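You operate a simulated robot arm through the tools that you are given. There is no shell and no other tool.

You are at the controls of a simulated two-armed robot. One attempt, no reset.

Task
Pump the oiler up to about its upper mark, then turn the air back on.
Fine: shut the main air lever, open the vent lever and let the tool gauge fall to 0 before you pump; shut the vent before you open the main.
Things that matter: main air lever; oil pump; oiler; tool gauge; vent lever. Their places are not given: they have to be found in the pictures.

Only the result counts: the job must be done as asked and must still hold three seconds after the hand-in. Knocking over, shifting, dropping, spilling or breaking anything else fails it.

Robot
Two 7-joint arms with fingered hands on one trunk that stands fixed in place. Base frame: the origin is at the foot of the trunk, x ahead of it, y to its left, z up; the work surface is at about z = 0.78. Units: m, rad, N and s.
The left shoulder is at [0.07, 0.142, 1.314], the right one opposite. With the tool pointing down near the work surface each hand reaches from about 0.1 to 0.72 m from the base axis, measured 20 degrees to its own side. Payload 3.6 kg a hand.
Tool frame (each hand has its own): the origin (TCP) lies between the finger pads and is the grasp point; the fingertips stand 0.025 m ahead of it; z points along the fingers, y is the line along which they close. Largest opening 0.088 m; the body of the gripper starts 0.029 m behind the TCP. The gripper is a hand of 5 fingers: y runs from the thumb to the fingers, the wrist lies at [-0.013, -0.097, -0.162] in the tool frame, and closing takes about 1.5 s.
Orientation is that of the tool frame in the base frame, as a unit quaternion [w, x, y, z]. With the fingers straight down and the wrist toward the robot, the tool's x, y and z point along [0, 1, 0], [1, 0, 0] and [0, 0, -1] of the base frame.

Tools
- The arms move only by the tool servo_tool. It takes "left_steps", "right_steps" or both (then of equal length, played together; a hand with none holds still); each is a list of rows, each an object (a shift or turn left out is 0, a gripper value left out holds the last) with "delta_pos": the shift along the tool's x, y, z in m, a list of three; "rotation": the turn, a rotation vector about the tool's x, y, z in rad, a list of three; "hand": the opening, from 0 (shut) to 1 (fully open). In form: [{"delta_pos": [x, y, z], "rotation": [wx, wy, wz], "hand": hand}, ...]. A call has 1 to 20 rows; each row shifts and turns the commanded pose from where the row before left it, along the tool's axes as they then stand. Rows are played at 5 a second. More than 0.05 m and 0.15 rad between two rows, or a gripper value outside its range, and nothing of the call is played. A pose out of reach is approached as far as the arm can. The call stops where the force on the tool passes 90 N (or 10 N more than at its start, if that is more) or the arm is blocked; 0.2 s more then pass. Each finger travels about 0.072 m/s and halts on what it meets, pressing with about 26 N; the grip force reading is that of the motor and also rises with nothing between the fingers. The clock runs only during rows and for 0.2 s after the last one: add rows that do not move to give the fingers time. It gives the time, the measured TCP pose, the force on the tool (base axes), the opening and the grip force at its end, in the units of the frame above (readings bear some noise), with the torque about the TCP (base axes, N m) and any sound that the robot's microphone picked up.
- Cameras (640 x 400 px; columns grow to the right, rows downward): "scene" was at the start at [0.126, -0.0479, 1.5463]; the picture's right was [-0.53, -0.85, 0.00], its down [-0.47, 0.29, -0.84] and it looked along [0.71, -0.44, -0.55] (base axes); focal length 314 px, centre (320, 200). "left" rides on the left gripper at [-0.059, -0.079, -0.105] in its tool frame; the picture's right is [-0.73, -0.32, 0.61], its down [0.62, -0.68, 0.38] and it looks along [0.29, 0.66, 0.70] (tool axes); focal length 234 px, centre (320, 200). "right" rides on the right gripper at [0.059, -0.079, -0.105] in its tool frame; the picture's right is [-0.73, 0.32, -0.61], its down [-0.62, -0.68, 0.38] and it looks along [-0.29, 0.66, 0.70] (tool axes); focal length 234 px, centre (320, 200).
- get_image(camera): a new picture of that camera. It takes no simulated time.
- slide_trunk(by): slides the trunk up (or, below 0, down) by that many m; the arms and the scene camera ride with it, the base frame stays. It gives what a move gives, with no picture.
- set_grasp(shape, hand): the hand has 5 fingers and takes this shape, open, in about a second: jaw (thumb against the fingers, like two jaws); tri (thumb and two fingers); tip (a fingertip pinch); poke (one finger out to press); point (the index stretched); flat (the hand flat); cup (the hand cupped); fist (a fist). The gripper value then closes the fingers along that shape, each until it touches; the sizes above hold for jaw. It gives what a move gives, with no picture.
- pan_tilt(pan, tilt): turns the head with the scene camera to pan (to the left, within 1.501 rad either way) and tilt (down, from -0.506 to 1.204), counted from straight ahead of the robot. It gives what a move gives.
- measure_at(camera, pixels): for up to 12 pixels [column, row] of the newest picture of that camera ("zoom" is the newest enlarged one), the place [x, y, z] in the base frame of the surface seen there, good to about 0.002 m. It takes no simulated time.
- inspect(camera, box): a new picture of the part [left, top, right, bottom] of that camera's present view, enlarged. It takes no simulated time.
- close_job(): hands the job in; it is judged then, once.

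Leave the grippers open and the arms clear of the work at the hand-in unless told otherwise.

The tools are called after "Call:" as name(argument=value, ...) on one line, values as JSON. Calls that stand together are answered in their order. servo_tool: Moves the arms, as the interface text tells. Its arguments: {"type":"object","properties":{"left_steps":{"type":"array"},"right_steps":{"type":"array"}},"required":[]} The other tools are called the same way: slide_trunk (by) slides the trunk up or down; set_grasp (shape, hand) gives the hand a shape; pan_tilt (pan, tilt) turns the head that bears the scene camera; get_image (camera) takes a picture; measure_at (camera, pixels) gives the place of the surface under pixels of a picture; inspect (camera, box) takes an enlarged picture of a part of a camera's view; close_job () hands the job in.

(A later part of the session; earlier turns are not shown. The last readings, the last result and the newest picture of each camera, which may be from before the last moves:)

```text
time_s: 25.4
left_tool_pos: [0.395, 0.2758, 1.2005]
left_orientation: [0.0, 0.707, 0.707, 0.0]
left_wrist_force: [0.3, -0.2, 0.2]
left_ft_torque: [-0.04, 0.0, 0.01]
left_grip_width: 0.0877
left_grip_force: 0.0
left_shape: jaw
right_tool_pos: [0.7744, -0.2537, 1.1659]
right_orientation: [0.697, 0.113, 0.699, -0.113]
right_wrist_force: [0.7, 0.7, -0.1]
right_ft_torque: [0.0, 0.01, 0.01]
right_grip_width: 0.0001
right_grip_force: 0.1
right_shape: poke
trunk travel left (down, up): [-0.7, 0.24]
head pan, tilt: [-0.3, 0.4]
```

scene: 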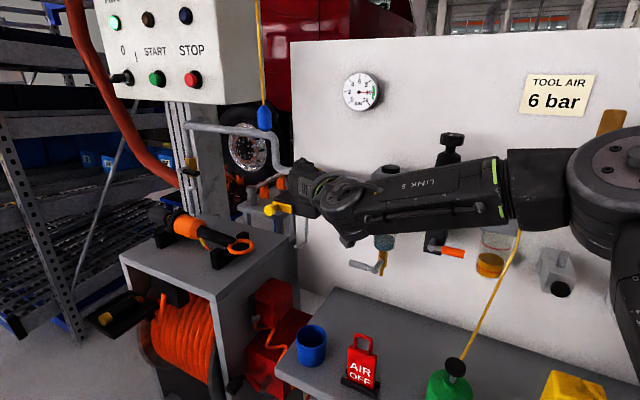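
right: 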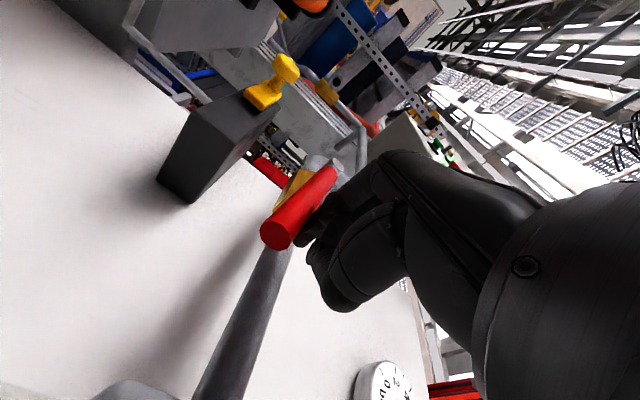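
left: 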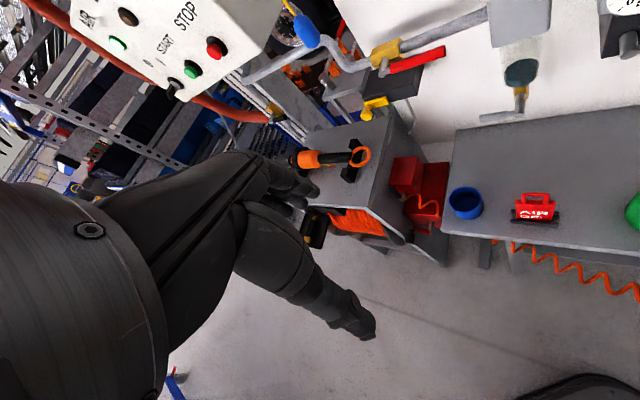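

The yaw is now about 18° with no reach complaint. I'll continue the arc: down and slightly left and in, turning the lever to about 45°.

Call:
servo_tool(right_steps=[{"delta_pos": [0.0142, 0.0013, 0.0054]}, {"delta_pos": [0.0142, 0.0013, 0.0054]}, {"delta_pos": [0.0088, 0.0057, 0.0028]}, {"delta_pos": [0.0088, 0.0057, 0.0028]}, {}])

Call:
get_image(camera="right")

Call:
inspect(camera="scene", box=[240, 140, 400, 260])

```text
time_s: 26.6
left_tool_pos: [0.3949, 0.276, 1.2003]
left_orientation: [0.001, 0.707, 0.707, 0.0]
left_wrist_force: [0.1, -0.2, 0.1]
left_ft_torque: [0.0, -0.02, -0.02]
left_grip_width: 0.0881
left_grip_force: 0.1
left_shape: jaw
right_tool_pos: [0.7689, -0.2519, 1.1275]
right_orientation: [0.698, 0.114, 0.697, -0.114]
right_wrist_force: [0.4, -0.8, 2.6]
right_ft_torque: [-0.03, -0.03, 0.01]
right_grip_width: 0.0
right_grip_force: 0.0
right_shape: poke
right hand out of reach, approached as far as the arm can: row 2, 3, 4
trunk travel left (down, up): [-0.7, 0.24]
head pan, tilt: [-0.3, 0.4]
```

```text
taken
```

right: 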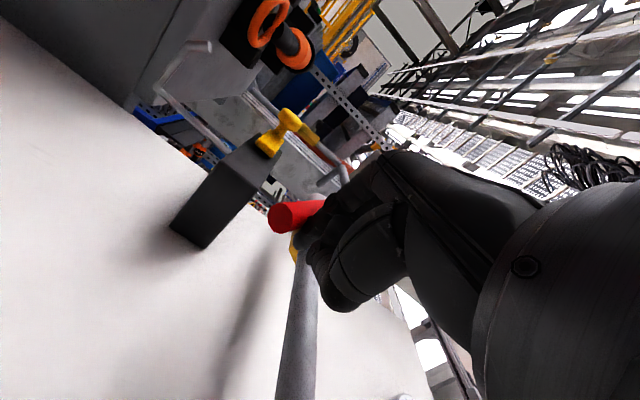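

```text
3.33 times, centred on (320, 200) of scene
```

zoom: 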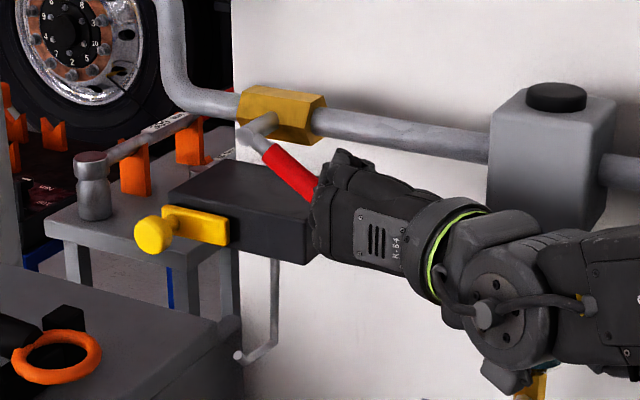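

The lever is at about 40° down and I see it clearly in the scene enlargement. The arm keeps hitting a joint limit, so I'll look at the whole arm configuration.

Call:
pan_tilt(pan=-0.6, tilt=0.5)

Call:
get_image(camera="scene")

```text
time_s: 27.4
left_tool_pos: [0.3951, 0.2756, 1.2005]
left_orientation: [0.001, 0.707, 0.707, 0.0]
left_wrist_force: [-0.4, 0.5, -1.0]
left_ft_torque: [0.01, 0.02, 0.02]
left_grip_width: 0.0876
left_grip_force: 0.1
left_shape: jaw
right_tool_pos: [0.7689, -0.2522, 1.1277]
right_orientation: [0.698, 0.114, 0.697, -0.114]
right_wrist_force: [-0.3, -1.1, 1.0]
right_ft_torque: [0.01, 0.02, 0.0]
right_grip_width: 0.0001
right_grip_force: 0.0
right_shape: poke
trunk travel left (down, up): [-0.7, 0.24]
head pan, tilt: [-0.6, 0.499]
```

```text
taken
```

scene: 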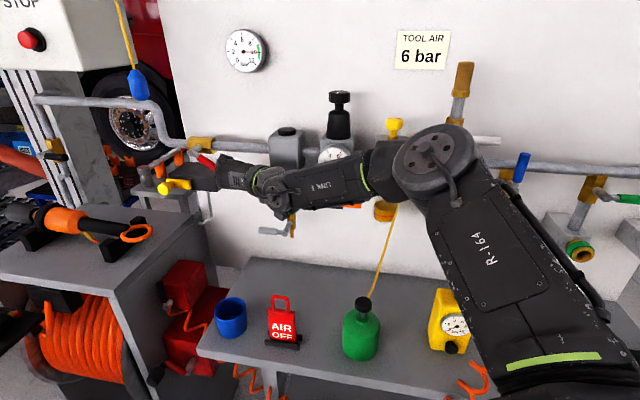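

I'll measure the elbow and forearm positions to see how close they are to the panel.

Call:
measure_at(camera="scene", pixels=[[435, 155], [400, 165], [430, 205], [340, 180], [270, 185], [480, 240], [540, 330], [232, 170], [205, 160], [195, 160]])

```text
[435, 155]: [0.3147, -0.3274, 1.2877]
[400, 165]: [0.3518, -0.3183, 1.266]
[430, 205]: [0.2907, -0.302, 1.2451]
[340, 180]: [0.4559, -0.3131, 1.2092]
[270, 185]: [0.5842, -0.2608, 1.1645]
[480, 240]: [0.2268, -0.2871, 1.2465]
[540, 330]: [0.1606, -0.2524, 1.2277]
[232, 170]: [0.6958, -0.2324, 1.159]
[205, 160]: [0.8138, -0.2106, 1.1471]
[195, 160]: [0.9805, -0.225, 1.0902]
```

The elbow is only moderately bent, so the limit is probably in the wrist roll. I'll roll the hand back by about 0.3 rad toward fingers-up and see whether the arm can then move on.

Call:
servo_tool(right_steps=[{"rotation": [0, 0, 0.15]}, {"rotation": [0, 0, 0.15]}, {"delta_pos": [0, 0.004, 0.008]}, {}])

```text
time_s: 28.4
left_tool_pos: [0.3955, 0.276, 1.1996]
left_orientation: [-0.001, 0.707, 0.707, 0.001]
left_wrist_force: [0.1, -0.7, 0.1]
left_ft_torque: [0.03, -0.01, 0.01]
left_grip_width: 0.0879
left_grip_force: 0.1
left_shape: jaw
right_tool_pos: [0.763, -0.2551, 1.1373]
right_orientation: [0.706, 0.217, 0.674, -0.008]
right_wrist_force: [-0.3, 0.1, 0.0]
right_ft_torque: [0.01, -0.02, -0.02]
right_grip_width: 0.0003
right_grip_force: 0.0
right_shape: poke
right hand out of reach, approached as far as the arm can: row 1, 2, 3
trunk travel left (down, up): [-0.7, 0.24]
head pan, tilt: [-0.6, 0.499]
```

That made it worse, so the opposite roll should help: the elbow sits above the hand, and the wrist wants to be up and to the right. I'll roll −0.6 rad in total.

Call:
servo_tool(right_steps=[{"rotation": [0, 0, -0.15]}, {"rotation": [0, 0, -0.15]}, {"rotation": [0, 0, -0.15]}, {"rotation": [0, 0, -0.15]}, {}])

```text
time_s: 29.6
left_tool_pos: [0.3954, 0.2771, 1.1997]
left_orientation: [0.0, 0.707, 0.707, 0.0]
left_wrist_force: [-0.2, 0.0, 0.2]
left_ft_torque: [-0.04, 0.01, 0.01]
left_grip_width: 0.0878
left_grip_force: 0.0
left_shape: jaw
right_tool_pos: [0.7628, -0.256, 1.1382]
right_orientation: [0.673, 0.007, 0.707, -0.217]
right_wrist_force: [-0.5, 0.1, -0.8]
right_ft_torque: [-0.01, 0.01, -0.01]
right_grip_width: 0.0
right_grip_force: 0.1
right_shape: poke
trunk travel left (down, up): [-0.7, 0.24]
head pan, tilt: [-0.6, 0.499]
```

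No reach complaint now. I'll go in by 1.5 cm to overlap the handle again, then down-left to carry the lever past 45°.

Call:
servo_tool(right_steps=[{"delta_pos": [0.002, -0.0064, 0.0134]}, {"delta_pos": [0.0047, 0.0153, 0.0066]}, {"delta_pos": [0.0047, 0.0153, 0.0066]}, {}])

Call:
get_image(camera="right")

Call:
inspect(camera="scene", box=[130, 110, 290, 230])

```text
time_s: 30.6
left_tool_pos: [0.3946, 0.2765, 1.2009]
left_orientation: [0.001, 0.707, 0.707, 0.0]
left_wrist_force: [-0.5, -0.3, 0.8]
left_ft_torque: [0.0, 0.01, 0.0]
left_grip_width: 0.0879
left_grip_force: 0.0
left_shape: jaw
right_tool_pos: [0.7745, -0.2519, 1.1282]
right_orientation: [0.673, 0.009, 0.707, -0.217]
right_wrist_force: [-1.4, -1.4, 2.0]
right_ft_torque: [-0.02, 0.0, 0.02]
right_grip_width: 0.0
right_grip_force: 0.1
right_shape: poke
right hand out of reach, approached as far as the arm can: row 2, 3
trunk travel left (down, up): [-0.7, 0.24]
head pan, tilt: [-0.6, 0.499]
```

```text
taken
```

right: 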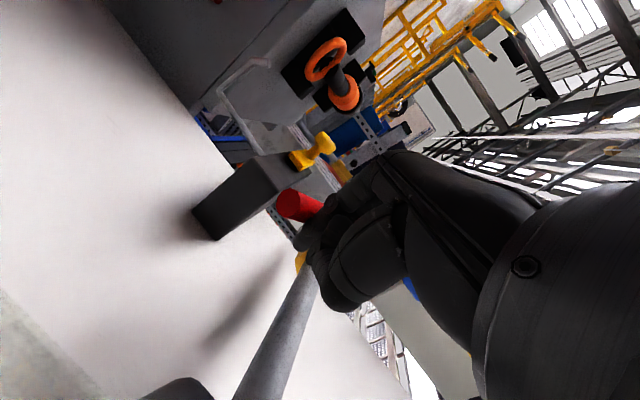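

```text
3.33 times, centred on (210, 170) of scene
```

zoom: 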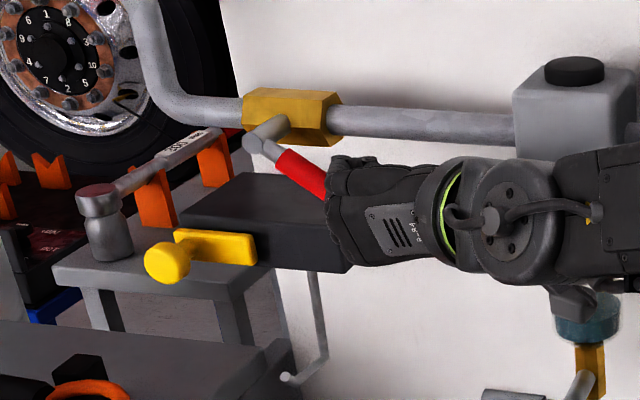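

The arm still stalls because the wrist is nearly straight with the elbow up in this pose. A palm-down pose, with the tool pitched 45° down and the forearm horizontal, should be more natural and reach farther. I'll retreat to about 0.29 m from the wall and re-orient there.

Call:
servo_tool(right_steps=[{"delta_pos": [-0.0113, -0.0108, -0.0398]}, {"delta_pos": [-0.0113, -0.0108, -0.0398]}, {"delta_pos": [-0.0113, -0.0108, -0.0398]}, {"delta_pos": [-0.0113, -0.0108, -0.0398]}, {"delta_pos": [-0.0113, -0.0108, -0.0398]}, {}])

Call:
servo_tool(right_steps=[{"rotation": [0, 0, 0.144]}, {"rotation": [0, 0, 0.144]}, {"rotation": [0, 0, 0.144]}, {"rotation": [0, 0, 0.144]}, {"rotation": [0, 0, 0.144]}, {"rotation": [0, 0, 0.144]}, {"rotation": [0, 0, 0.144]}, {"rotation": [0, 0, 0.144]}, {"rotation": [0, 0, 0.144]}, {"rotation": [0, 0, 0.144]}, {"rotation": [0, 0, 0.144]}, {"rotation": [0, 0, 0.144]}, {"rotation": [0, 0, 0.144]}, {"rotation": [0.131, 0, 0]}, {"rotation": [0.131, 0, 0]}, {"rotation": [0.131, 0, 0]}, {"rotation": [0.131, 0, 0]}, {"rotation": [0.131, 0, 0]}, {"rotation": [0.131, 0, 0]}, {}])

Call:
get_image(camera="scene")

```text
time_s: 32.0
left_tool_pos: [0.3969, 0.2761, 1.1998]
left_orientation: [0.0, 0.707, 0.707, 0.001]
left_wrist_force: [-0.3, -1.3, 0.7]
left_ft_torque: [-0.01, 0.03, 0.0]
left_grip_width: 0.0878
left_grip_force: 0.0
left_shape: jaw
right_tool_pos: [0.574, -0.2184, 1.1984]
right_orientation: [0.672, 0.008, 0.707, -0.217]
right_wrist_force: [0.5, 1.1, -0.4]
right_ft_torque: [0.0, 0.03, -0.01]
right_grip_width: 0.0
right_grip_force: 0.0
right_shape: poke
trunk travel left (down, up): [-0.7, 0.24]
head pan, tilt: [-0.6, 0.499]
```

```text
time_s: 36.2
left_tool_pos: [0.3947, 0.2761, 1.1997]
left_orientation: [-0.001, 0.707, 0.707, 0.0]
left_wrist_force: [0.4, 0.2, -0.1]
left_ft_torque: [0.0, 0.0, 0.01]
left_grip_width: 0.0877
left_grip_force: 0.0
left_shape: jaw
right_tool_pos: [0.6015, -0.2951, 1.264]
right_orientation: [0.31, 0.75, 0.539, 0.224]
right_wrist_force: [0.8, 1.0, 0.0]
right_ft_torque: [0.0, 0.02, -0.03]
right_grip_width: 0.0
right_grip_force: 0.2
right_shape: poke
right hand out of reach, approached as far as the arm can: row 10, 11, 12, 13
trunk travel left (down, up): [-0.7, 0.24]
head pan, tilt: [-0.6, 0.499]
```

```text
taken
```

scene: 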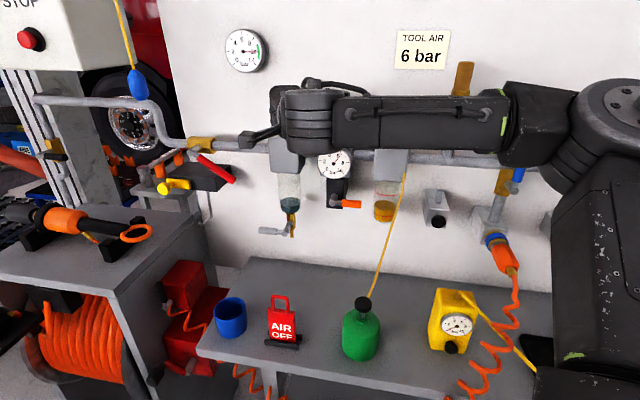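

The lever stayed at 45°. The arm is now palm-down at (0.60,-0.295,1.264). I'll switch to the "point" shape, which reaches about 5 cm farther ahead, and measure the filter block so the path keeps clear of it.

Call:
set_grasp(shape="point", hand="right")

Call:
get_image(camera="scene")

Call:
inspect(camera="scene", box=[150, 70, 350, 240])

Call:
measure_at(camera="scene", pixels=[[272, 165], [303, 170], [302, 178], [242, 134], [250, 130], [258, 140], [232, 182], [205, 160], [228, 177], [325, 180], [345, 155], [280, 88]])

```text
time_s: 37.1
left_tool_pos: [0.3963, 0.2767, 1.2]
left_orientation: [0.0, 0.707, 0.707, 0.0]
left_wrist_force: [-0.1, -0.2, -0.4]
left_ft_torque: [0.04, 0.01, 0.0]
left_grip_width: 0.0876
left_grip_force: 0.1
left_shape: jaw
right_tool_pos: [0.6028, -0.2954, 1.2629]
right_orientation: [0.309, 0.751, 0.54, 0.223]
right_wrist_force: [-0.4, 0.1, 0.5]
right_ft_torque: [-0.02, 0.02, 0.0]
right_grip_width: 0.0003
right_grip_force: 0.1
right_shape: point
trunk travel left (down, up): [-0.7, 0.24]
head pan, tilt: [-0.6, 0.499]
```

```text
taken
```

scene: 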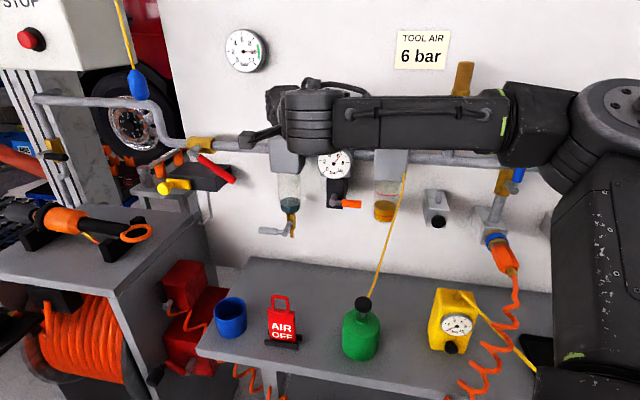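

```text
2.35 times, centred on (250, 155) of scene
```

zoom: 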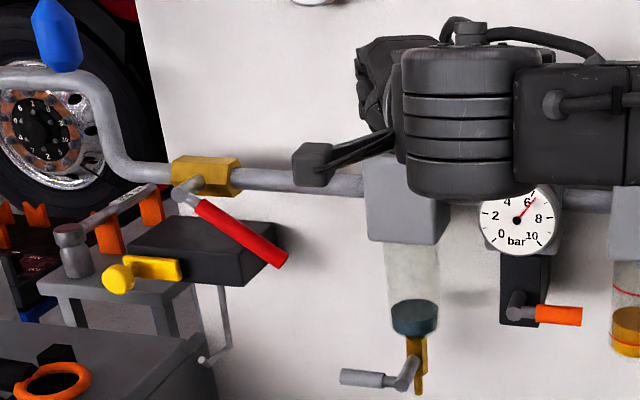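

```text
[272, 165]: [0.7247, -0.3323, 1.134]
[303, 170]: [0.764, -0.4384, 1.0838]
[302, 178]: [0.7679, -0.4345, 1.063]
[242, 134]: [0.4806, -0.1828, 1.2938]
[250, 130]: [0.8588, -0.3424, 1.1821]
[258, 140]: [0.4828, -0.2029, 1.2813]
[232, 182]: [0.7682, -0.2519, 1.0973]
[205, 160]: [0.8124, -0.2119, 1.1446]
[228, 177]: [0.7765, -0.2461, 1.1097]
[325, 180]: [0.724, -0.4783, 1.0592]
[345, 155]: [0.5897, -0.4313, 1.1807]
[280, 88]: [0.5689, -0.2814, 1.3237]
```

The handle is 38° down now. The grip width reads 0, unlike the first time I used the point shape, so I'll check the fingers in the right camera.

Call:
get_image(camera="right")

```text
taken
```

right: 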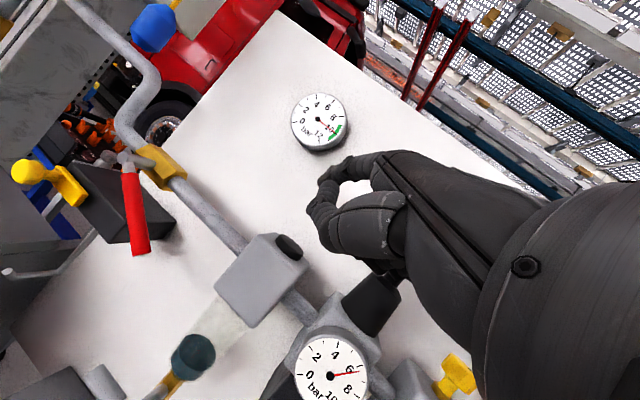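

The thumb and index have closed into a loop, so I'll open the hand fully in this shape and look again.

Call:
servo_tool(right_steps=[{"hand": 1}, {"hand": 1}, {"hand": 1}, {"hand": 1}, {"hand": 1}, {"hand": 1}])

Call:
get_image(camera="right")

```text
time_s: 38.5
left_tool_pos: [0.3943, 0.2764, 1.2002]
left_orientation: [0.001, 0.707, 0.707, 0.001]
left_wrist_force: [-0.6, -0.1, 0.5]
left_ft_torque: [0.02, -0.01, -0.02]
left_grip_width: 0.0878
left_grip_force: 0.0
left_shape: jaw
right_tool_pos: [0.6022, -0.296, 1.2636]
right_orientation: [0.31, 0.751, 0.539, 0.223]
right_wrist_force: [0.9, -0.4, 0.2]
right_ft_torque: [0.01, 0.02, -0.02]
right_grip_width: 0.0
right_grip_force: 0.0
right_shape: point
trunk travel left (down, up): [-0.7, 0.24]
head pan, tilt: [-0.6, 0.499]
```

```text
taken
```

right: 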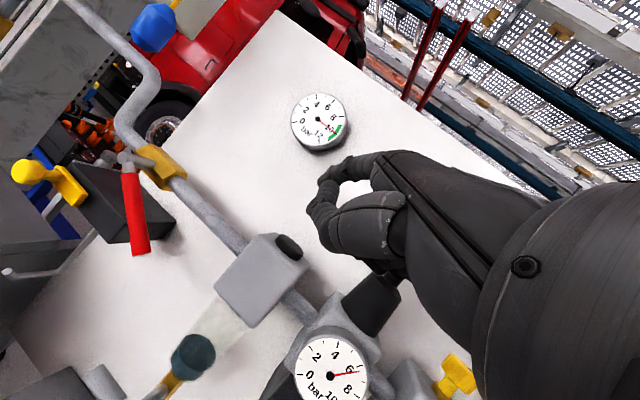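

Call:
inspect(camera="right", box=[270, 120, 430, 270])

Call:
measure_at(camera="right", pixels=[[322, 175], [312, 200], [322, 215], [330, 240], [345, 160], [330, 185], [320, 205], [360, 225]])

```text
2.67 times, centred on (350, 195) of right
```

zoom: 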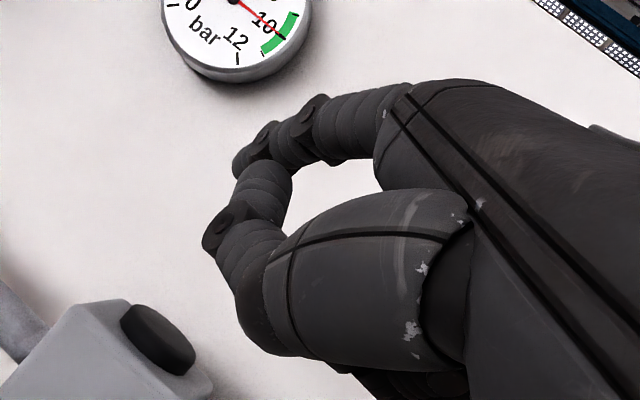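

```text
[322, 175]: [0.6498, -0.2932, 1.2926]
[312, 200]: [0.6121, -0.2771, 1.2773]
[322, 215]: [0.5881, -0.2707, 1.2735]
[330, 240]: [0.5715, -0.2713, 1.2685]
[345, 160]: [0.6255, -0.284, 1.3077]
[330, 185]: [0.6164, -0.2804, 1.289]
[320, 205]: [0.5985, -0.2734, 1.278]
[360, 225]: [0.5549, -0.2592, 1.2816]
```

In point shape the index tip is at about (0.650,-0.297,1.288), 5 cm ahead of the TCP. I'll move it to a spot up and to the right of the red lever, still 0.17 m off the wall.

Call:
servo_tool(right_steps=[{"delta_pos": [0.0234, -0.0103, 0.0314]}, {"delta_pos": [0.0234, -0.0103, 0.0314]}, {"delta_pos": [0.0234, -0.0103, 0.0314]}, {"delta_pos": [0.0234, -0.0103, 0.0314]}, {}])

Call:
get_image(camera="scene")

Call:
get_image(camera="right")

```text
time_s: 39.7
left_tool_pos: [0.3929, 0.2761, 1.2007]
left_orientation: [0.0, 0.707, 0.707, 0.0]
left_wrist_force: [0.2, 1.0, 0.8]
left_ft_torque: [0.03, 0.02, -0.01]
left_grip_width: 0.0878
left_grip_force: 0.0
left_shape: jaw
right_tool_pos: [0.6892, -0.2247, 1.148]
right_orientation: [0.31, 0.75, 0.54, 0.225]
right_wrist_force: [0.4, -0.1, -0.4]
right_ft_torque: [0.0, 0.03, 0.0]
right_grip_width: 0.0
right_grip_force: 0.0
right_shape: point
trunk travel left (down, up): [-0.7, 0.24]
head pan, tilt: [-0.6, 0.499]
```

```text
taken
```

scene: 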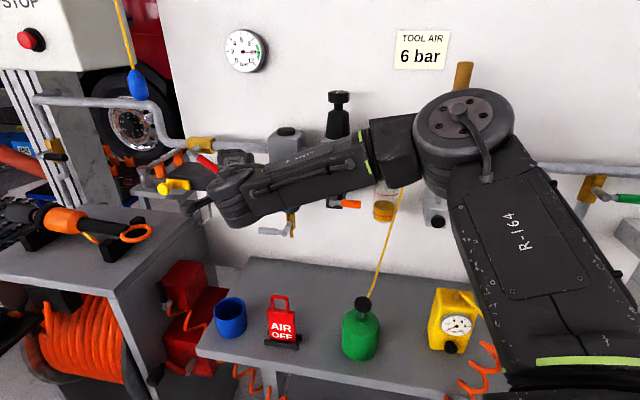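

```text
taken
```

right: 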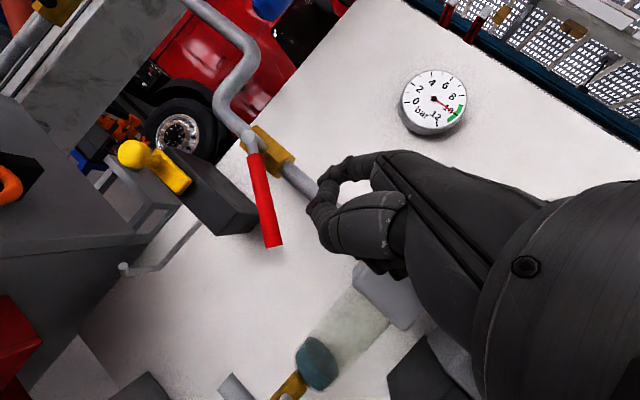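

The pose is held without reach trouble. Now I'll shift left 3.5 cm, then in 6.3 cm, so the index passes above the tilted handle and the curled fingers stay clear of the filter block.

Call:
servo_tool(right_steps=[{"delta_pos": [0.0313, 0.011, 0.011]}, {"delta_pos": [-0.014, 0.0199, 0.0199]}, {"delta_pos": [-0.014, 0.0199, 0.0199]}, {}])

Call:
get_image(camera="right")

Call:
inspect(camera="scene", box=[130, 110, 290, 230])

```text
time_s: 40.7
left_tool_pos: [0.3956, 0.2768, 1.1994]
left_orientation: [0.0, 0.707, 0.707, 0.0]
left_wrist_force: [0.6, 0.9, -0.7]
left_ft_torque: [0.01, 0.0, 0.04]
left_grip_width: 0.0876
left_grip_force: 0.2
left_shape: jaw
right_tool_pos: [0.7456, -0.2538, 1.1497]
right_orientation: [0.31, 0.75, 0.54, 0.224]
right_wrist_force: [-0.7, -0.2, -0.1]
right_ft_torque: [0.01, 0.03, -0.01]
right_grip_width: 0.0
right_grip_force: 0.0
right_shape: point
right hand out of reach, approached as far as the arm can: row 1, 3
trunk travel left (down, up): [-0.7, 0.24]
head pan, tilt: [-0.6, 0.499]
```

```text
taken
```

right: 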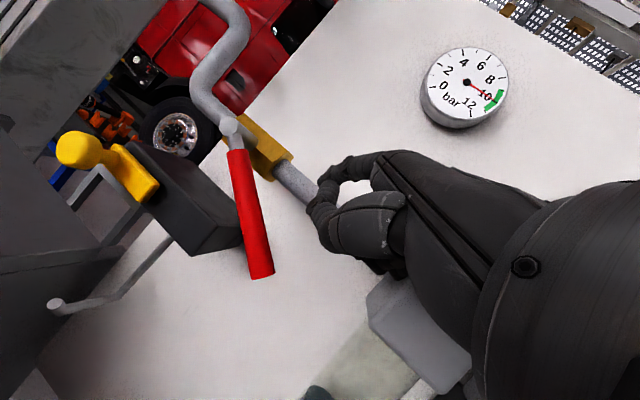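

```text
3.33 times, centred on (210, 170) of scene
```

zoom: 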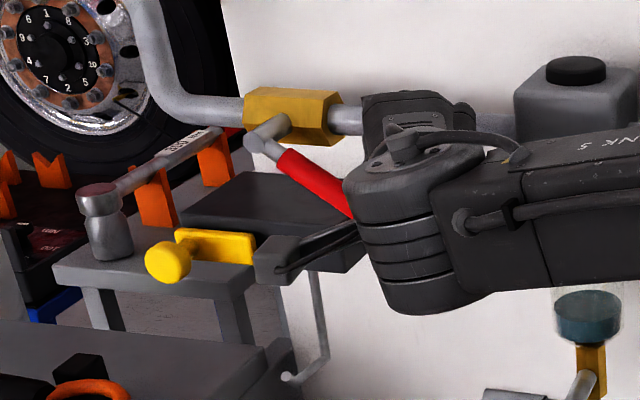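

The index tip is now about (0.795,-0.262,1.174), beside the tilted lever. The wrist appears to be at its sideways limit, so I'll yaw back to straight ahead, which also swings the tip toward the lever, and test a small move left and down.

Call:
servo_tool(right_steps=[{"rotation": [0, 0.0755, -0.0755]}, {"rotation": [0, 0.0755, -0.0755]}, {"rotation": [0, 0.0755, -0.0755]}, {}])

```text
time_s: 41.7
left_tool_pos: [0.3961, 0.2757, 1.1999]
left_orientation: [0.0, 0.707, 0.707, 0.0]
left_wrist_force: [0.7, 0.4, -0.2]
left_ft_torque: [0.01, 0.01, 0.04]
left_grip_width: 0.0876
left_grip_force: 0.1
left_shape: jaw
right_tool_pos: [0.7436, -0.2554, 1.1503]
right_orientation: [0.27, 0.654, 0.653, 0.271]
right_wrist_force: [-0.3, -0.1, 0.4]
right_ft_torque: [-0.01, 0.0, 0.0]
right_grip_width: 0.0
right_grip_force: 0.0
right_shape: point
trunk travel left (down, up): [-0.7, 0.24]
head pan, tilt: [-0.6, 0.499]
```

No reach complaint at yaw 0. I'll now push the index down onto the handle and then left-down, following the arc to about 60°.

Call:
servo_tool(right_steps=[{"delta_pos": [0, -0.0177, 0.0212]}, {"delta_pos": [0, -0.0177, 0.0212]}, {"delta_pos": [0.0066, 0.0018, 0.0075]}, {"delta_pos": [0.0066, 0.0018, 0.0075]}, {}])

Call:
get_image(camera="right")

Call:
inspect(camera="scene", box=[130, 110, 290, 230])

```text
time_s: 42.9
left_tool_pos: [0.3952, 0.2749, 1.1984]
left_orientation: [0.001, 0.707, 0.707, 0.001]
left_wrist_force: [-0.3, 0.3, 0.3]
left_ft_torque: [-0.01, 0.03, -0.01]
left_grip_width: 0.0879
left_grip_force: 0.0
left_shape: jaw
right_tool_pos: [0.7534, -0.246, 1.0908]
right_orientation: [0.271, 0.655, 0.651, 0.271]
right_wrist_force: [-1.9, -3.7, 2.0]
right_ft_torque: [0.13, -0.16, -0.17]
right_grip_width: 0.0805
right_grip_force: 0.0
right_shape: point
right hand out of reach, approached as far as the arm can: row 4
trunk travel left (down, up): [-0.7, 0.24]
head pan, tilt: [-0.6, 0.499]
```

```text
taken
```

right: 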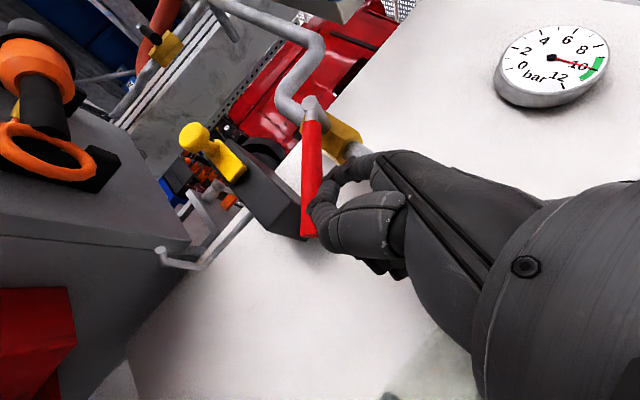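

```text
3.33 times, centred on (210, 170) of scene
```

zoom: 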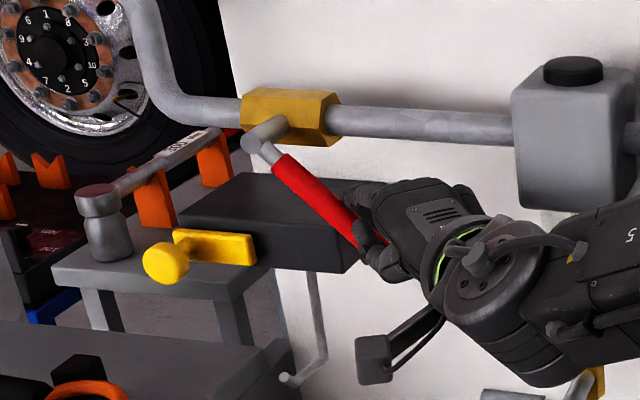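

The index is on the lever (a few newtons) and the lever is near 47°. The arm stalls again, so I'll look at the whole arm and measure the elbow and wrist joint caps to see which joint limits it.

Call:
pan_tilt(pan=-0.75, tilt=0.55)

Call:
get_image(camera="scene")

```text
time_s: 43.6
left_tool_pos: [0.3947, 0.2753, 1.2003]
left_orientation: [0.0, 0.707, 0.707, 0.001]
left_wrist_force: [-0.4, -0.2, 0.9]
left_ft_torque: [0.01, 0.0, 0.02]
left_grip_width: 0.0877
left_grip_force: 0.1
left_shape: jaw
right_tool_pos: [0.7548, -0.2454, 1.0892]
right_orientation: [0.27, 0.655, 0.652, 0.271]
right_wrist_force: [-0.5, -3.5, 1.7]
right_ft_torque: [0.1, -0.1, -0.17]
right_grip_width: 0.0806
right_grip_force: 0.2
right_shape: point
trunk travel left (down, up): [-0.7, 0.24]
head pan, tilt: [-0.75, 0.55]
```

```text
taken
```

scene: 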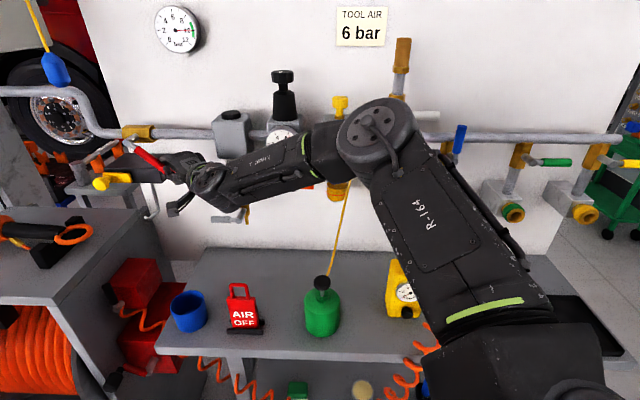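

Call:
measure_at(camera="scene", pixels=[[370, 122], [345, 145], [410, 140], [325, 145], [260, 170], [215, 175], [195, 185], [440, 220], [490, 310], [400, 180], [300, 185], [185, 165]])

```text
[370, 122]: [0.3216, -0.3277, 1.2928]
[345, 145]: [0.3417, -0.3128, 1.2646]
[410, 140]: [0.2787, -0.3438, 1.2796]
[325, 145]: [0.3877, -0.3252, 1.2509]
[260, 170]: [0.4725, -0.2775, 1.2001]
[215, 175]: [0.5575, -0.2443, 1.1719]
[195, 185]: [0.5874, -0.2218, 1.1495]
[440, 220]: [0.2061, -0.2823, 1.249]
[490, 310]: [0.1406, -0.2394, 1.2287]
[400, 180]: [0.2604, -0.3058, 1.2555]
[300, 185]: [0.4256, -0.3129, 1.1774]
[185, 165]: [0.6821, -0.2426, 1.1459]
```

The elbow is bent about 66°, so full extension is not the limit. I'll try finer steps in case the solver simply needs smaller moves: 6 mm left and 3 mm down per row.

Call:
servo_tool(right_steps=[{"delta_pos": [0.0042, 0.0009, 0.0051]}, {"delta_pos": [0.0042, 0.0009, 0.0051]}, {"delta_pos": [0.0042, 0.0009, 0.0051]}, {"delta_pos": [0.0042, 0.0009, 0.0051]}, {}])

```text
time_s: 44.8
left_tool_pos: [0.3952, 0.2757, 1.2005]
left_orientation: [0.001, 0.707, 0.707, 0.001]
left_wrist_force: [-0.9, 0.2, -0.8]
left_ft_torque: [-0.02, 0.07, -0.02]
left_grip_width: 0.0877
left_grip_force: 0.0
left_shape: jaw
right_tool_pos: [0.7496, -0.2395, 1.0871]
right_orientation: [0.27, 0.654, 0.652, 0.271]
right_wrist_force: [0.2, -5.6, 2.3]
right_ft_torque: [0.17, -0.1, -0.32]
right_grip_width: 0.0808
right_grip_force: 0.0
right_shape: point
right hand out of reach, approached as far as the arm can: row 1, 2, 3, 4
trunk travel left (down, up): [-0.7, 0.24]
head pan, tilt: [-0.75, 0.55]
```

The arm slides along a limit surface. Past tests suggest that turning the hand left, in line with the forearm, relieves it. I'll yaw the hand left 0.3 rad, which also swings the finger against the lever.

Call:
servo_tool(right_steps=[{"rotation": [0, 0.0707, -0.0707]}, {"rotation": [0, 0.0707, -0.0707]}, {"rotation": [0, 0.0707, -0.0707]}, {}])

Call:
get_image(camera="right")

```text
time_s: 45.8
left_tool_pos: [0.3934, 0.2772, 1.1995]
left_orientation: [0.001, 0.707, 0.707, 0.001]
left_wrist_force: [0.6, 0.2, 0.0]
left_ft_torque: [-0.03, 0.01, -0.02]
left_grip_width: 0.0877
left_grip_force: 0.1
left_shape: jaw
right_tool_pos: [0.7501, -0.2377, 1.0877]
right_orientation: [0.227, 0.55, 0.743, 0.307]
right_wrist_force: [-0.1, -0.8, 0.8]
right_ft_torque: [-0.02, -0.03, 0.01]
right_grip_width: 0.0
right_grip_force: 0.0
right_shape: point
trunk travel left (down, up): [-0.7, 0.24]
head pan, tilt: [-0.75, 0.55]
```

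```text
taken
```

right: 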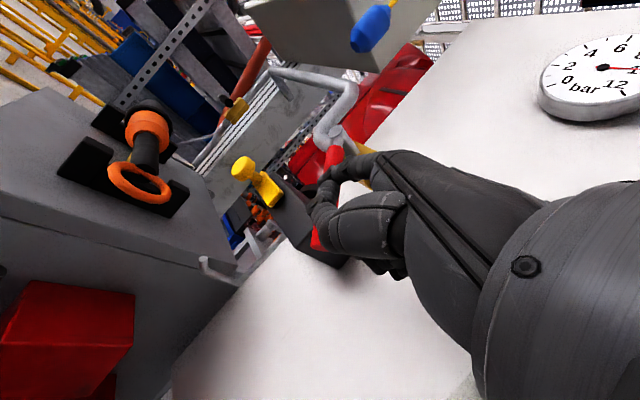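

The finger now crosses in front of the lever: the tip is about 0.137 m off the wall and slid off the handle's face. I'll check the lever in the scene.

Call:
inspect(camera="scene", box=[70, 100, 230, 230])

Call:
measure_at(camera="right", pixels=[[335, 148], [332, 160], [315, 240], [318, 232], [328, 180], [325, 190], [336, 175]])

```text
3.08 times, centred on (150, 165) of scene
```

zoom: 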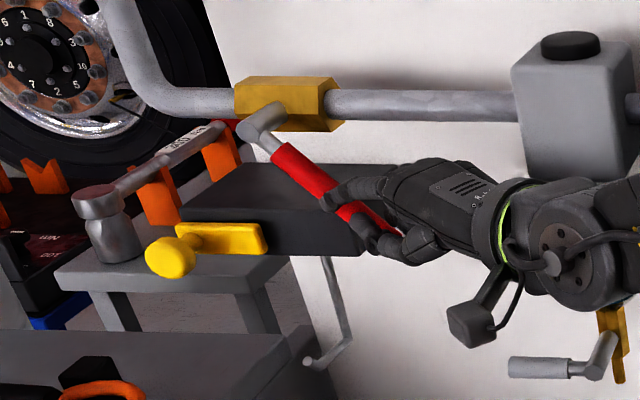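

```text
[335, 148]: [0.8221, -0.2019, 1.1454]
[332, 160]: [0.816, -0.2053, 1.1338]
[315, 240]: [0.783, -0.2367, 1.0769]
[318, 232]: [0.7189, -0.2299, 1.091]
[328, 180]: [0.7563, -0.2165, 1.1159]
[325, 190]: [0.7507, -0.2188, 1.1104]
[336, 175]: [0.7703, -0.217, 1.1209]
```

The lever is at about 52° now. To learn what the arm can really do, I'll retreat from the panel and test how far the hand can go straight ahead in free space, to the left of the lever and about 0.19 m off the wall.

Call:
servo_tool(right_steps=[{"delta_pos": [0.0313, -0.0117, -0.0117]}, {"delta_pos": [0.0313, -0.0117, -0.0117]}, {"delta_pos": [0.0325, 0.022, -0.0077]}, {"delta_pos": [0.0325, 0.022, -0.0077]}, {}])

Call:
servo_tool(right_steps=[{"delta_pos": [-0.0074, 0.0169, 0.0169]}, {"delta_pos": [-0.0074, 0.0169, 0.0169]}, {"delta_pos": [-0.0074, 0.0169, 0.0169]}, {"delta_pos": [-0.0074, 0.0169, 0.0169]}, {}])

Call:
get_image(camera="scene")

```text
time_s: 47.0
left_tool_pos: [0.3946, 0.2746, 1.1993]
left_orientation: [0.0, 0.707, 0.707, 0.002]
left_wrist_force: [0.3, -0.5, -0.6]
left_ft_torque: [-0.01, 0.01, 0.02]
left_grip_width: 0.0877
left_grip_force: 0.0
left_shape: jaw
right_tool_pos: [0.6992, -0.122, 1.1302]
right_orientation: [0.227, 0.55, 0.742, 0.308]
right_wrist_force: [-0.5, -0.8, -0.5]
right_ft_torque: [0.02, 0.04, 0.0]
right_grip_width: 0.0001
right_grip_force: 0.1
right_shape: point
trunk travel left (down, up): [-0.7, 0.24]
head pan, tilt: [-0.75, 0.55]
```

```text
time_s: 48.2
left_tool_pos: [0.3948, 0.2756, 1.2006]
left_orientation: [0.0, 0.707, 0.707, 0.001]
left_wrist_force: [-0.6, 0.4, -1.0]
left_ft_torque: [-0.01, -0.01, 0.03]
left_grip_width: 0.0878
left_grip_force: 0.1
left_shape: jaw
right_tool_pos: [0.7464, -0.1555, 1.1447]
right_orientation: [0.227, 0.55, 0.742, 0.307]
right_wrist_force: [-0.1, 0.1, -0.5]
right_ft_torque: [-0.01, 0.01, 0.0]
right_grip_width: 0.0001
right_grip_force: 0.0
right_shape: point
right hand out of reach, approached as far as the arm can: row 1, 2, 3, 4
trunk travel left (down, up): [-0.7, 0.24]
head pan, tilt: [-0.75, 0.55]
```

```text
taken
```

scene: 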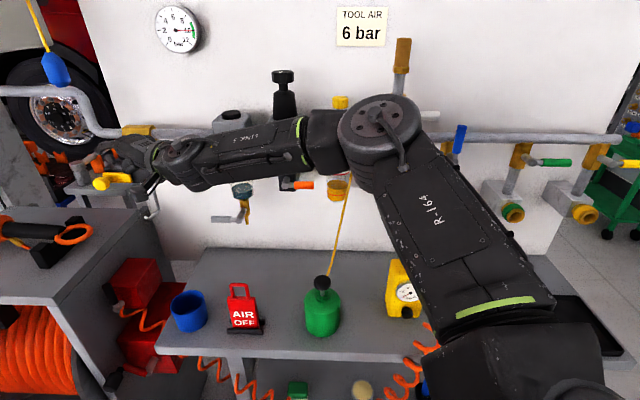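

Even in free space the hand is held back and slides to the right, so the raised elbow posture is the limit, not distance. I'll retreat and raise the trunk by 0.15 m so the hand works below the shoulder and the elbow can drop, then test the forward reach again.

Call:
servo_tool(right_steps=[{"delta_pos": [0.0118, -0.027, -0.027]}, {"delta_pos": [0.0118, -0.027, -0.027]}, {"delta_pos": [0.0118, -0.027, -0.027]}, {"delta_pos": [0.0118, -0.027, -0.027]}, {}])

Call:
slide_trunk(by=0.15)

Call:
servo_tool(right_steps=[{"delta_pos": [0, -0.0212, 0.0212]}, {"delta_pos": [0, -0.0212, 0.0212]}, {"delta_pos": [0, -0.0212, 0.0212]}, {"delta_pos": [0, -0.0212, 0.0212]}, {"delta_pos": [0, -0.0212, 0.0212]}, {"rotation": [0, -0.0707, 0.0707]}, {"rotation": [0, -0.0707, 0.0707]}, {"rotation": [0, -0.0707, 0.0707]}, {}])

Call:
get_image(camera="scene")

```text
time_s: 49.4
left_tool_pos: [0.3955, 0.2759, 1.1983]
left_orientation: [0.0, 0.707, 0.707, 0.001]
left_wrist_force: [0.6, -0.1, 0.2]
left_ft_torque: [0.02, 0.03, 0.02]
left_grip_width: 0.0876
left_grip_force: 0.0
left_shape: jaw
right_tool_pos: [0.584, -0.153, 1.1431]
right_orientation: [0.225, 0.55, 0.743, 0.308]
right_wrist_force: [0.9, 0.3, -0.3]
right_ft_torque: [0.02, -0.02, -0.03]
right_grip_width: 0.0
right_grip_force: 0.1
right_shape: point
trunk travel left (down, up): [-0.7, 0.24]
head pan, tilt: [-0.75, 0.55]
```

```text
time_s: 51.1
left_tool_pos: [0.3952, 0.2755, 1.3493]
left_orientation: [0.0, 0.707, 0.707, 0.0]
left_wrist_force: [0.2, 0.5, -0.2]
left_ft_torque: [-0.01, 0.01, 0.02]
left_grip_width: 0.0875
left_grip_force: 0.1
left_shape: jaw
right_tool_pos: [0.5838, -0.1537, 1.2929]
right_orientation: [0.226, 0.55, 0.743, 0.308]
right_wrist_force: [-0.4, -0.6, 0.0]
right_ft_torque: [-0.01, -0.03, 0.04]
right_grip_width: 0.0
right_grip_force: 0.0
right_shape: point
trunk travel left (down, up): [-0.85, 0.09]
head pan, tilt: [-0.75, 0.55]
```

```text
time_s: 53.1
left_tool_pos: [0.3952, 0.2773, 1.3499]
left_orientation: [0.001, 0.707, 0.707, 0.001]
left_wrist_force: [-0.3, -0.4, 0.8]
left_ft_torque: [0.01, 0.03, -0.02]
left_grip_width: 0.0877
left_grip_force: 0.0
left_shape: jaw
right_tool_pos: [0.5813, -0.1576, 1.1481]
right_orientation: [0.27, 0.655, 0.652, 0.27]
right_wrist_force: [-0.1, -0.2, -0.6]
right_ft_torque: [0.01, 0.01, 0.03]
right_grip_width: 0.0001
right_grip_force: 0.0
right_shape: point
right hand out of reach, approached as far as the arm can: row 8
trunk travel left (down, up): [-0.85, 0.09]
head pan, tilt: [-0.75, 0.55]
```

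```text
taken
```

scene: 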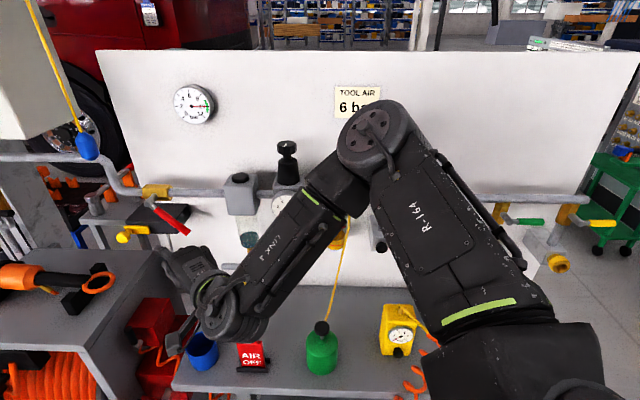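

The limit seems to be the arm's own reach: the wrist stalls about 0.62–0.65 m from the base axis, a bit farther when the wrist is to the right and the hand is above shoulder height. A longer finger will help, so I'll try the "flat" shape here in free space and measure how far its tips extend.

Call:
set_grasp(shape="flat", hand="right")

Call:
get_image(camera="scene")

Call:
get_image(camera="right")

Call:
inspect(camera="scene", box=[100, 190, 280, 360])

```text
time_s: 54.0
left_tool_pos: [0.3942, 0.2767, 1.3498]
left_orientation: [0.0, 0.707, 0.707, 0.0]
left_wrist_force: [-0.9, 0.3, -0.2]
left_ft_torque: [-0.01, 0.02, 0.03]
left_grip_width: 0.0876
left_grip_force: 0.1
left_shape: jaw
right_tool_pos: [0.5804, -0.1553, 1.148]
right_orientation: [0.27, 0.655, 0.652, 0.27]
right_wrist_force: [0.0, -0.3, -0.2]
right_ft_torque: [0.0, 0.01, 0.02]
right_grip_width: 0.0804
right_grip_force: 0.1
right_shape: flat
trunk travel left (down, up): [-0.85, 0.09]
head pan, tilt: [-0.75, 0.55]
```

```text
taken
```

scene: 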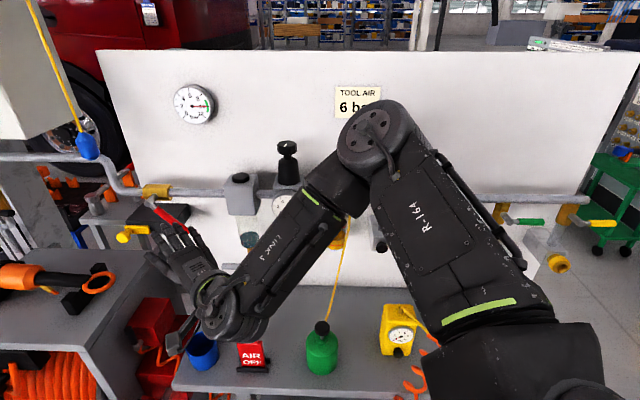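

```text
taken
```

right: 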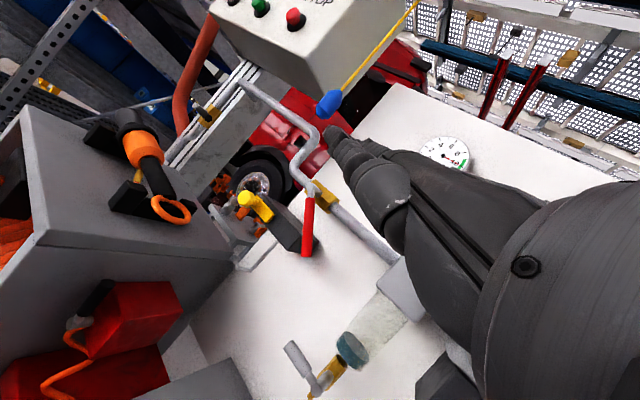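

```text
2.35 times, centred on (190, 275) of scene
```

zoom: 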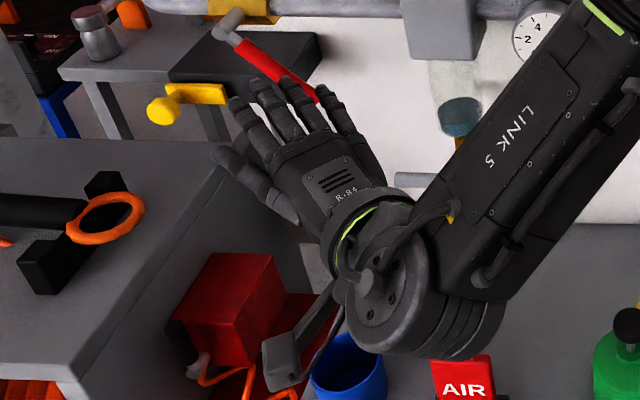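

Call:
measure_at(camera="zoom", pixels=[[217, 152], [237, 104], [261, 84], [288, 86], [323, 94], [300, 150], [270, 190], [330, 185], [365, 285], [440, 330], [560, 90], [475, 160]])

Call:
measure_at(camera="scene", pixels=[[375, 130], [345, 155], [400, 100], [430, 190], [470, 260], [500, 340]])

```text
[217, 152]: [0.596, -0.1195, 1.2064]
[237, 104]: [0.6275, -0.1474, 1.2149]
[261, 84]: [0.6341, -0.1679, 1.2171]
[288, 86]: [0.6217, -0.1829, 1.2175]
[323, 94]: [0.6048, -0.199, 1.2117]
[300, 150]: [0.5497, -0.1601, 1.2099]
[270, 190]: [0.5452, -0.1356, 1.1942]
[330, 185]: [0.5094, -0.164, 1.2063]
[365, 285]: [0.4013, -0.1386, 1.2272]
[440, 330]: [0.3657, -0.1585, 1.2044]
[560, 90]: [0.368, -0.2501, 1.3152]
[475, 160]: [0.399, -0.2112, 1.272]
```

```text
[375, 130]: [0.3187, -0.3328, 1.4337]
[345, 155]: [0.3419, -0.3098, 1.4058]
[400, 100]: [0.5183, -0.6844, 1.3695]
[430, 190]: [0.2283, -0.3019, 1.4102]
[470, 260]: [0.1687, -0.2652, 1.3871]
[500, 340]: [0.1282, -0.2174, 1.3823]
```

The flat hand is no longer than the pointing index. I'll go back to "point" and lower the trunk in two stages while raising the hand to keep its height, since reach looked better with the hand above the shoulder. The elbow stays well above the pump.

Call:
set_grasp(shape="point", hand="right")

Call:
slide_trunk(by=-0.15)

Call:
servo_tool(right_steps=[{"delta_pos": [0, 0.0212, -0.0212]}, {"delta_pos": [0, 0.0212, -0.0212]}, {"delta_pos": [0, 0.0212, -0.0212]}, {"delta_pos": [0, 0.0212, -0.0212]}, {"delta_pos": [0, 0.0212, -0.0212]}, {}])

Call:
slide_trunk(by=-0.15)

Call:
servo_tool(right_steps=[{"delta_pos": [0, 0.0212, -0.0212]}, {"delta_pos": [0, 0.0212, -0.0212]}, {"delta_pos": [0, 0.0212, -0.0212]}, {"delta_pos": [0, 0.0212, -0.0212]}, {"delta_pos": [0, 0.0212, -0.0212]}, {}])

Call:
get_image(camera="scene")

```text
time_s: 54.9
left_tool_pos: [0.3963, 0.2774, 1.3497]
left_orientation: [0.001, 0.707, 0.708, 0.002]
left_wrist_force: [0.6, -0.4, 0.0]
left_ft_torque: [-0.05, 0.0, -0.02]
left_grip_width: 0.0878
left_grip_force: 0.1
left_shape: jaw
right_tool_pos: [0.5807, -0.1569, 1.1477]
right_orientation: [0.27, 0.654, 0.653, 0.271]
right_wrist_force: [-0.7, 0.7, 0.3]
right_ft_torque: [0.01, 0.01, -0.01]
right_grip_width: 0.0
right_grip_force: 0.1
right_shape: point
trunk travel left (down, up): [-0.85, 0.09]
head pan, tilt: [-0.75, 0.55]
```

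```text
time_s: 56.7
left_tool_pos: [0.3945, 0.2771, 1.1993]
left_orientation: [0.001, 0.707, 0.707, 0.001]
left_wrist_force: [0.5, 0.3, 0.1]
left_ft_torque: [-0.01, 0.01, 0.02]
left_grip_width: 0.0877
left_grip_force: 0.0
left_shape: jaw
right_tool_pos: [0.582, -0.157, 0.9973]
right_orientation: [0.27, 0.654, 0.653, 0.27]
right_wrist_force: [0.0, -0.4, 0.3]
right_ft_torque: [0.01, 0.02, -0.01]
right_grip_width: 0.0001
right_grip_force: 0.0
right_shape: point
trunk travel left (down, up): [-0.7, 0.24]
head pan, tilt: [-0.75, 0.55]
```

```text
time_s: 58.1
left_tool_pos: [0.3955, 0.2772, 1.1999]
left_orientation: [0.0, 0.707, 0.708, 0.0]
left_wrist_force: [-0.3, 0.1, 0.8]
left_ft_torque: [0.03, -0.03, 0.02]
left_grip_width: 0.0878
left_grip_force: 0.0
left_shape: jaw
right_tool_pos: [0.5809, -0.1577, 1.1469]
right_orientation: [0.268, 0.654, 0.653, 0.271]
right_wrist_force: [0.4, -0.3, -0.5]
right_ft_torque: [0.0, 0.01, -0.01]
right_grip_width: 0.0
right_grip_force: 0.0
right_shape: point
trunk travel left (down, up): [-0.7, 0.24]
head pan, tilt: [-0.75, 0.55]
```

```text
time_s: 59.8
left_tool_pos: [0.3963, 0.2768, 1.0497]
left_orientation: [0.001, 0.708, 0.707, 0.0]
left_wrist_force: [-0.4, 0.3, 0.5]
left_ft_torque: [0.01, 0.01, -0.01]
left_grip_width: 0.088
left_grip_force: 0.0
left_shape: jaw
right_tool_pos: [0.5797, -0.1573, 0.998]
right_orientation: [0.269, 0.654, 0.653, 0.271]
right_wrist_force: [-0.2, -0.8, -0.1]
right_ft_torque: [0.0, -0.04, 0.0]
right_grip_width: 0.0002
right_grip_force: 0.1
right_shape: point
trunk travel left (down, up): [-0.55, 0.39]
head pan, tilt: [-0.75, 0.55]
```

```text
time_s: 61.2
left_tool_pos: [0.3951, 0.2767, 1.05]
left_orientation: [0.0, 0.708, 0.707, 0.0]
left_wrist_force: [0.5, -0.1, -0.1]
left_ft_torque: [-0.01, -0.04, 0.01]
left_grip_width: 0.0878
left_grip_force: 0.0
left_shape: jaw
right_tool_pos: [0.5777, -0.1568, 1.148]
right_orientation: [0.268, 0.655, 0.653, 0.27]
right_wrist_force: [-0.1, 0.3, 0.1]
right_ft_torque: [0.01, -0.01, -0.01]
right_grip_width: 0.0001
right_grip_force: 0.1
right_shape: point
trunk travel left (down, up): [-0.55, 0.39]
head pan, tilt: [-0.75, 0.55]
```

```text
taken
```

scene: 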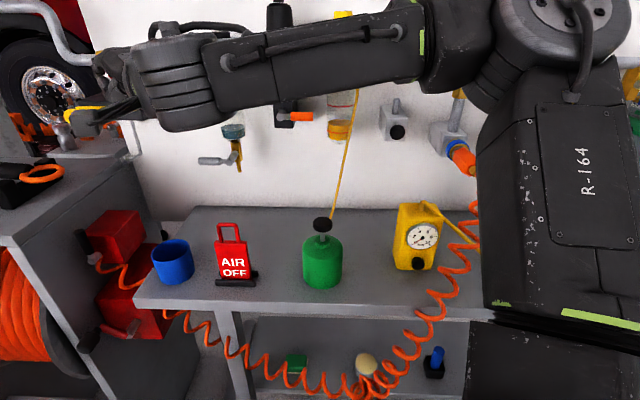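

The shoulder is now at about z=1.01. I'll repeat the free-space forward test: move toward (0.74,-0.16,1.13), with the tip staying about 0.18 m off the wall.

Call:
servo_tool(right_steps=[{"delta_pos": [-0.0008, 0.0255, 0.0318]}, {"delta_pos": [-0.0008, 0.0255, 0.0318]}, {"delta_pos": [-0.0008, 0.0255, 0.0318]}, {"delta_pos": [-0.0008, 0.0255, 0.0318]}, {}])

Call:
pan_tilt(pan=-0.5, tilt=0.2)

Call:
get_image(camera="scene")

```text
time_s: 62.4
left_tool_pos: [0.3941, 0.2766, 1.0489]
left_orientation: [0.0, 0.707, 0.707, 0.001]
left_wrist_force: [0.2, -0.2, 0.8]
left_ft_torque: [0.05, -0.02, 0.01]
left_grip_width: 0.0874
left_grip_force: 0.0
left_shape: jaw
right_tool_pos: [0.7322, -0.1675, 1.1277]
right_orientation: [0.271, 0.654, 0.653, 0.271]
right_wrist_force: [1.0, 0.2, 0.3]
right_ft_torque: [0.0, 0.01, -0.04]
right_grip_width: 0.0
right_grip_force: 0.0
right_shape: point
right hand out of reach, approached as far as the arm can: row 4
trunk travel left (down, up): [-0.55, 0.39]
head pan, tilt: [-0.75, 0.55]
```

```text
time_s: 63.3
left_tool_pos: [0.3952, 0.276, 1.051]
left_orientation: [0.0, 0.707, 0.707, -0.001]
left_wrist_force: [-0.2, -0.3, -0.1]
left_ft_torque: [-0.01, 0.0, 0.0]
left_grip_width: 0.0878
left_grip_force: 0.2
left_shape: jaw
right_tool_pos: [0.7321, -0.1662, 1.1275]
right_orientation: [0.269, 0.655, 0.653, 0.27]
right_wrist_force: [0.2, -0.1, -0.3]
right_ft_torque: [-0.04, 0.0, 0.03]
right_grip_width: 0.0
right_grip_force: 0.0
right_shape: point
trunk travel left (down, up): [-0.55, 0.39]
head pan, tilt: [-0.499, 0.201]
```

```text
taken
```

scene: 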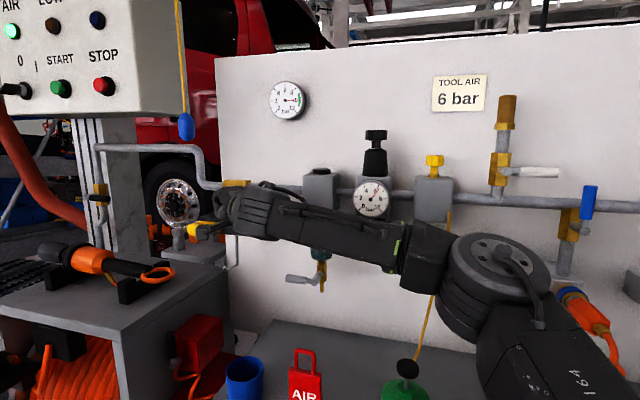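

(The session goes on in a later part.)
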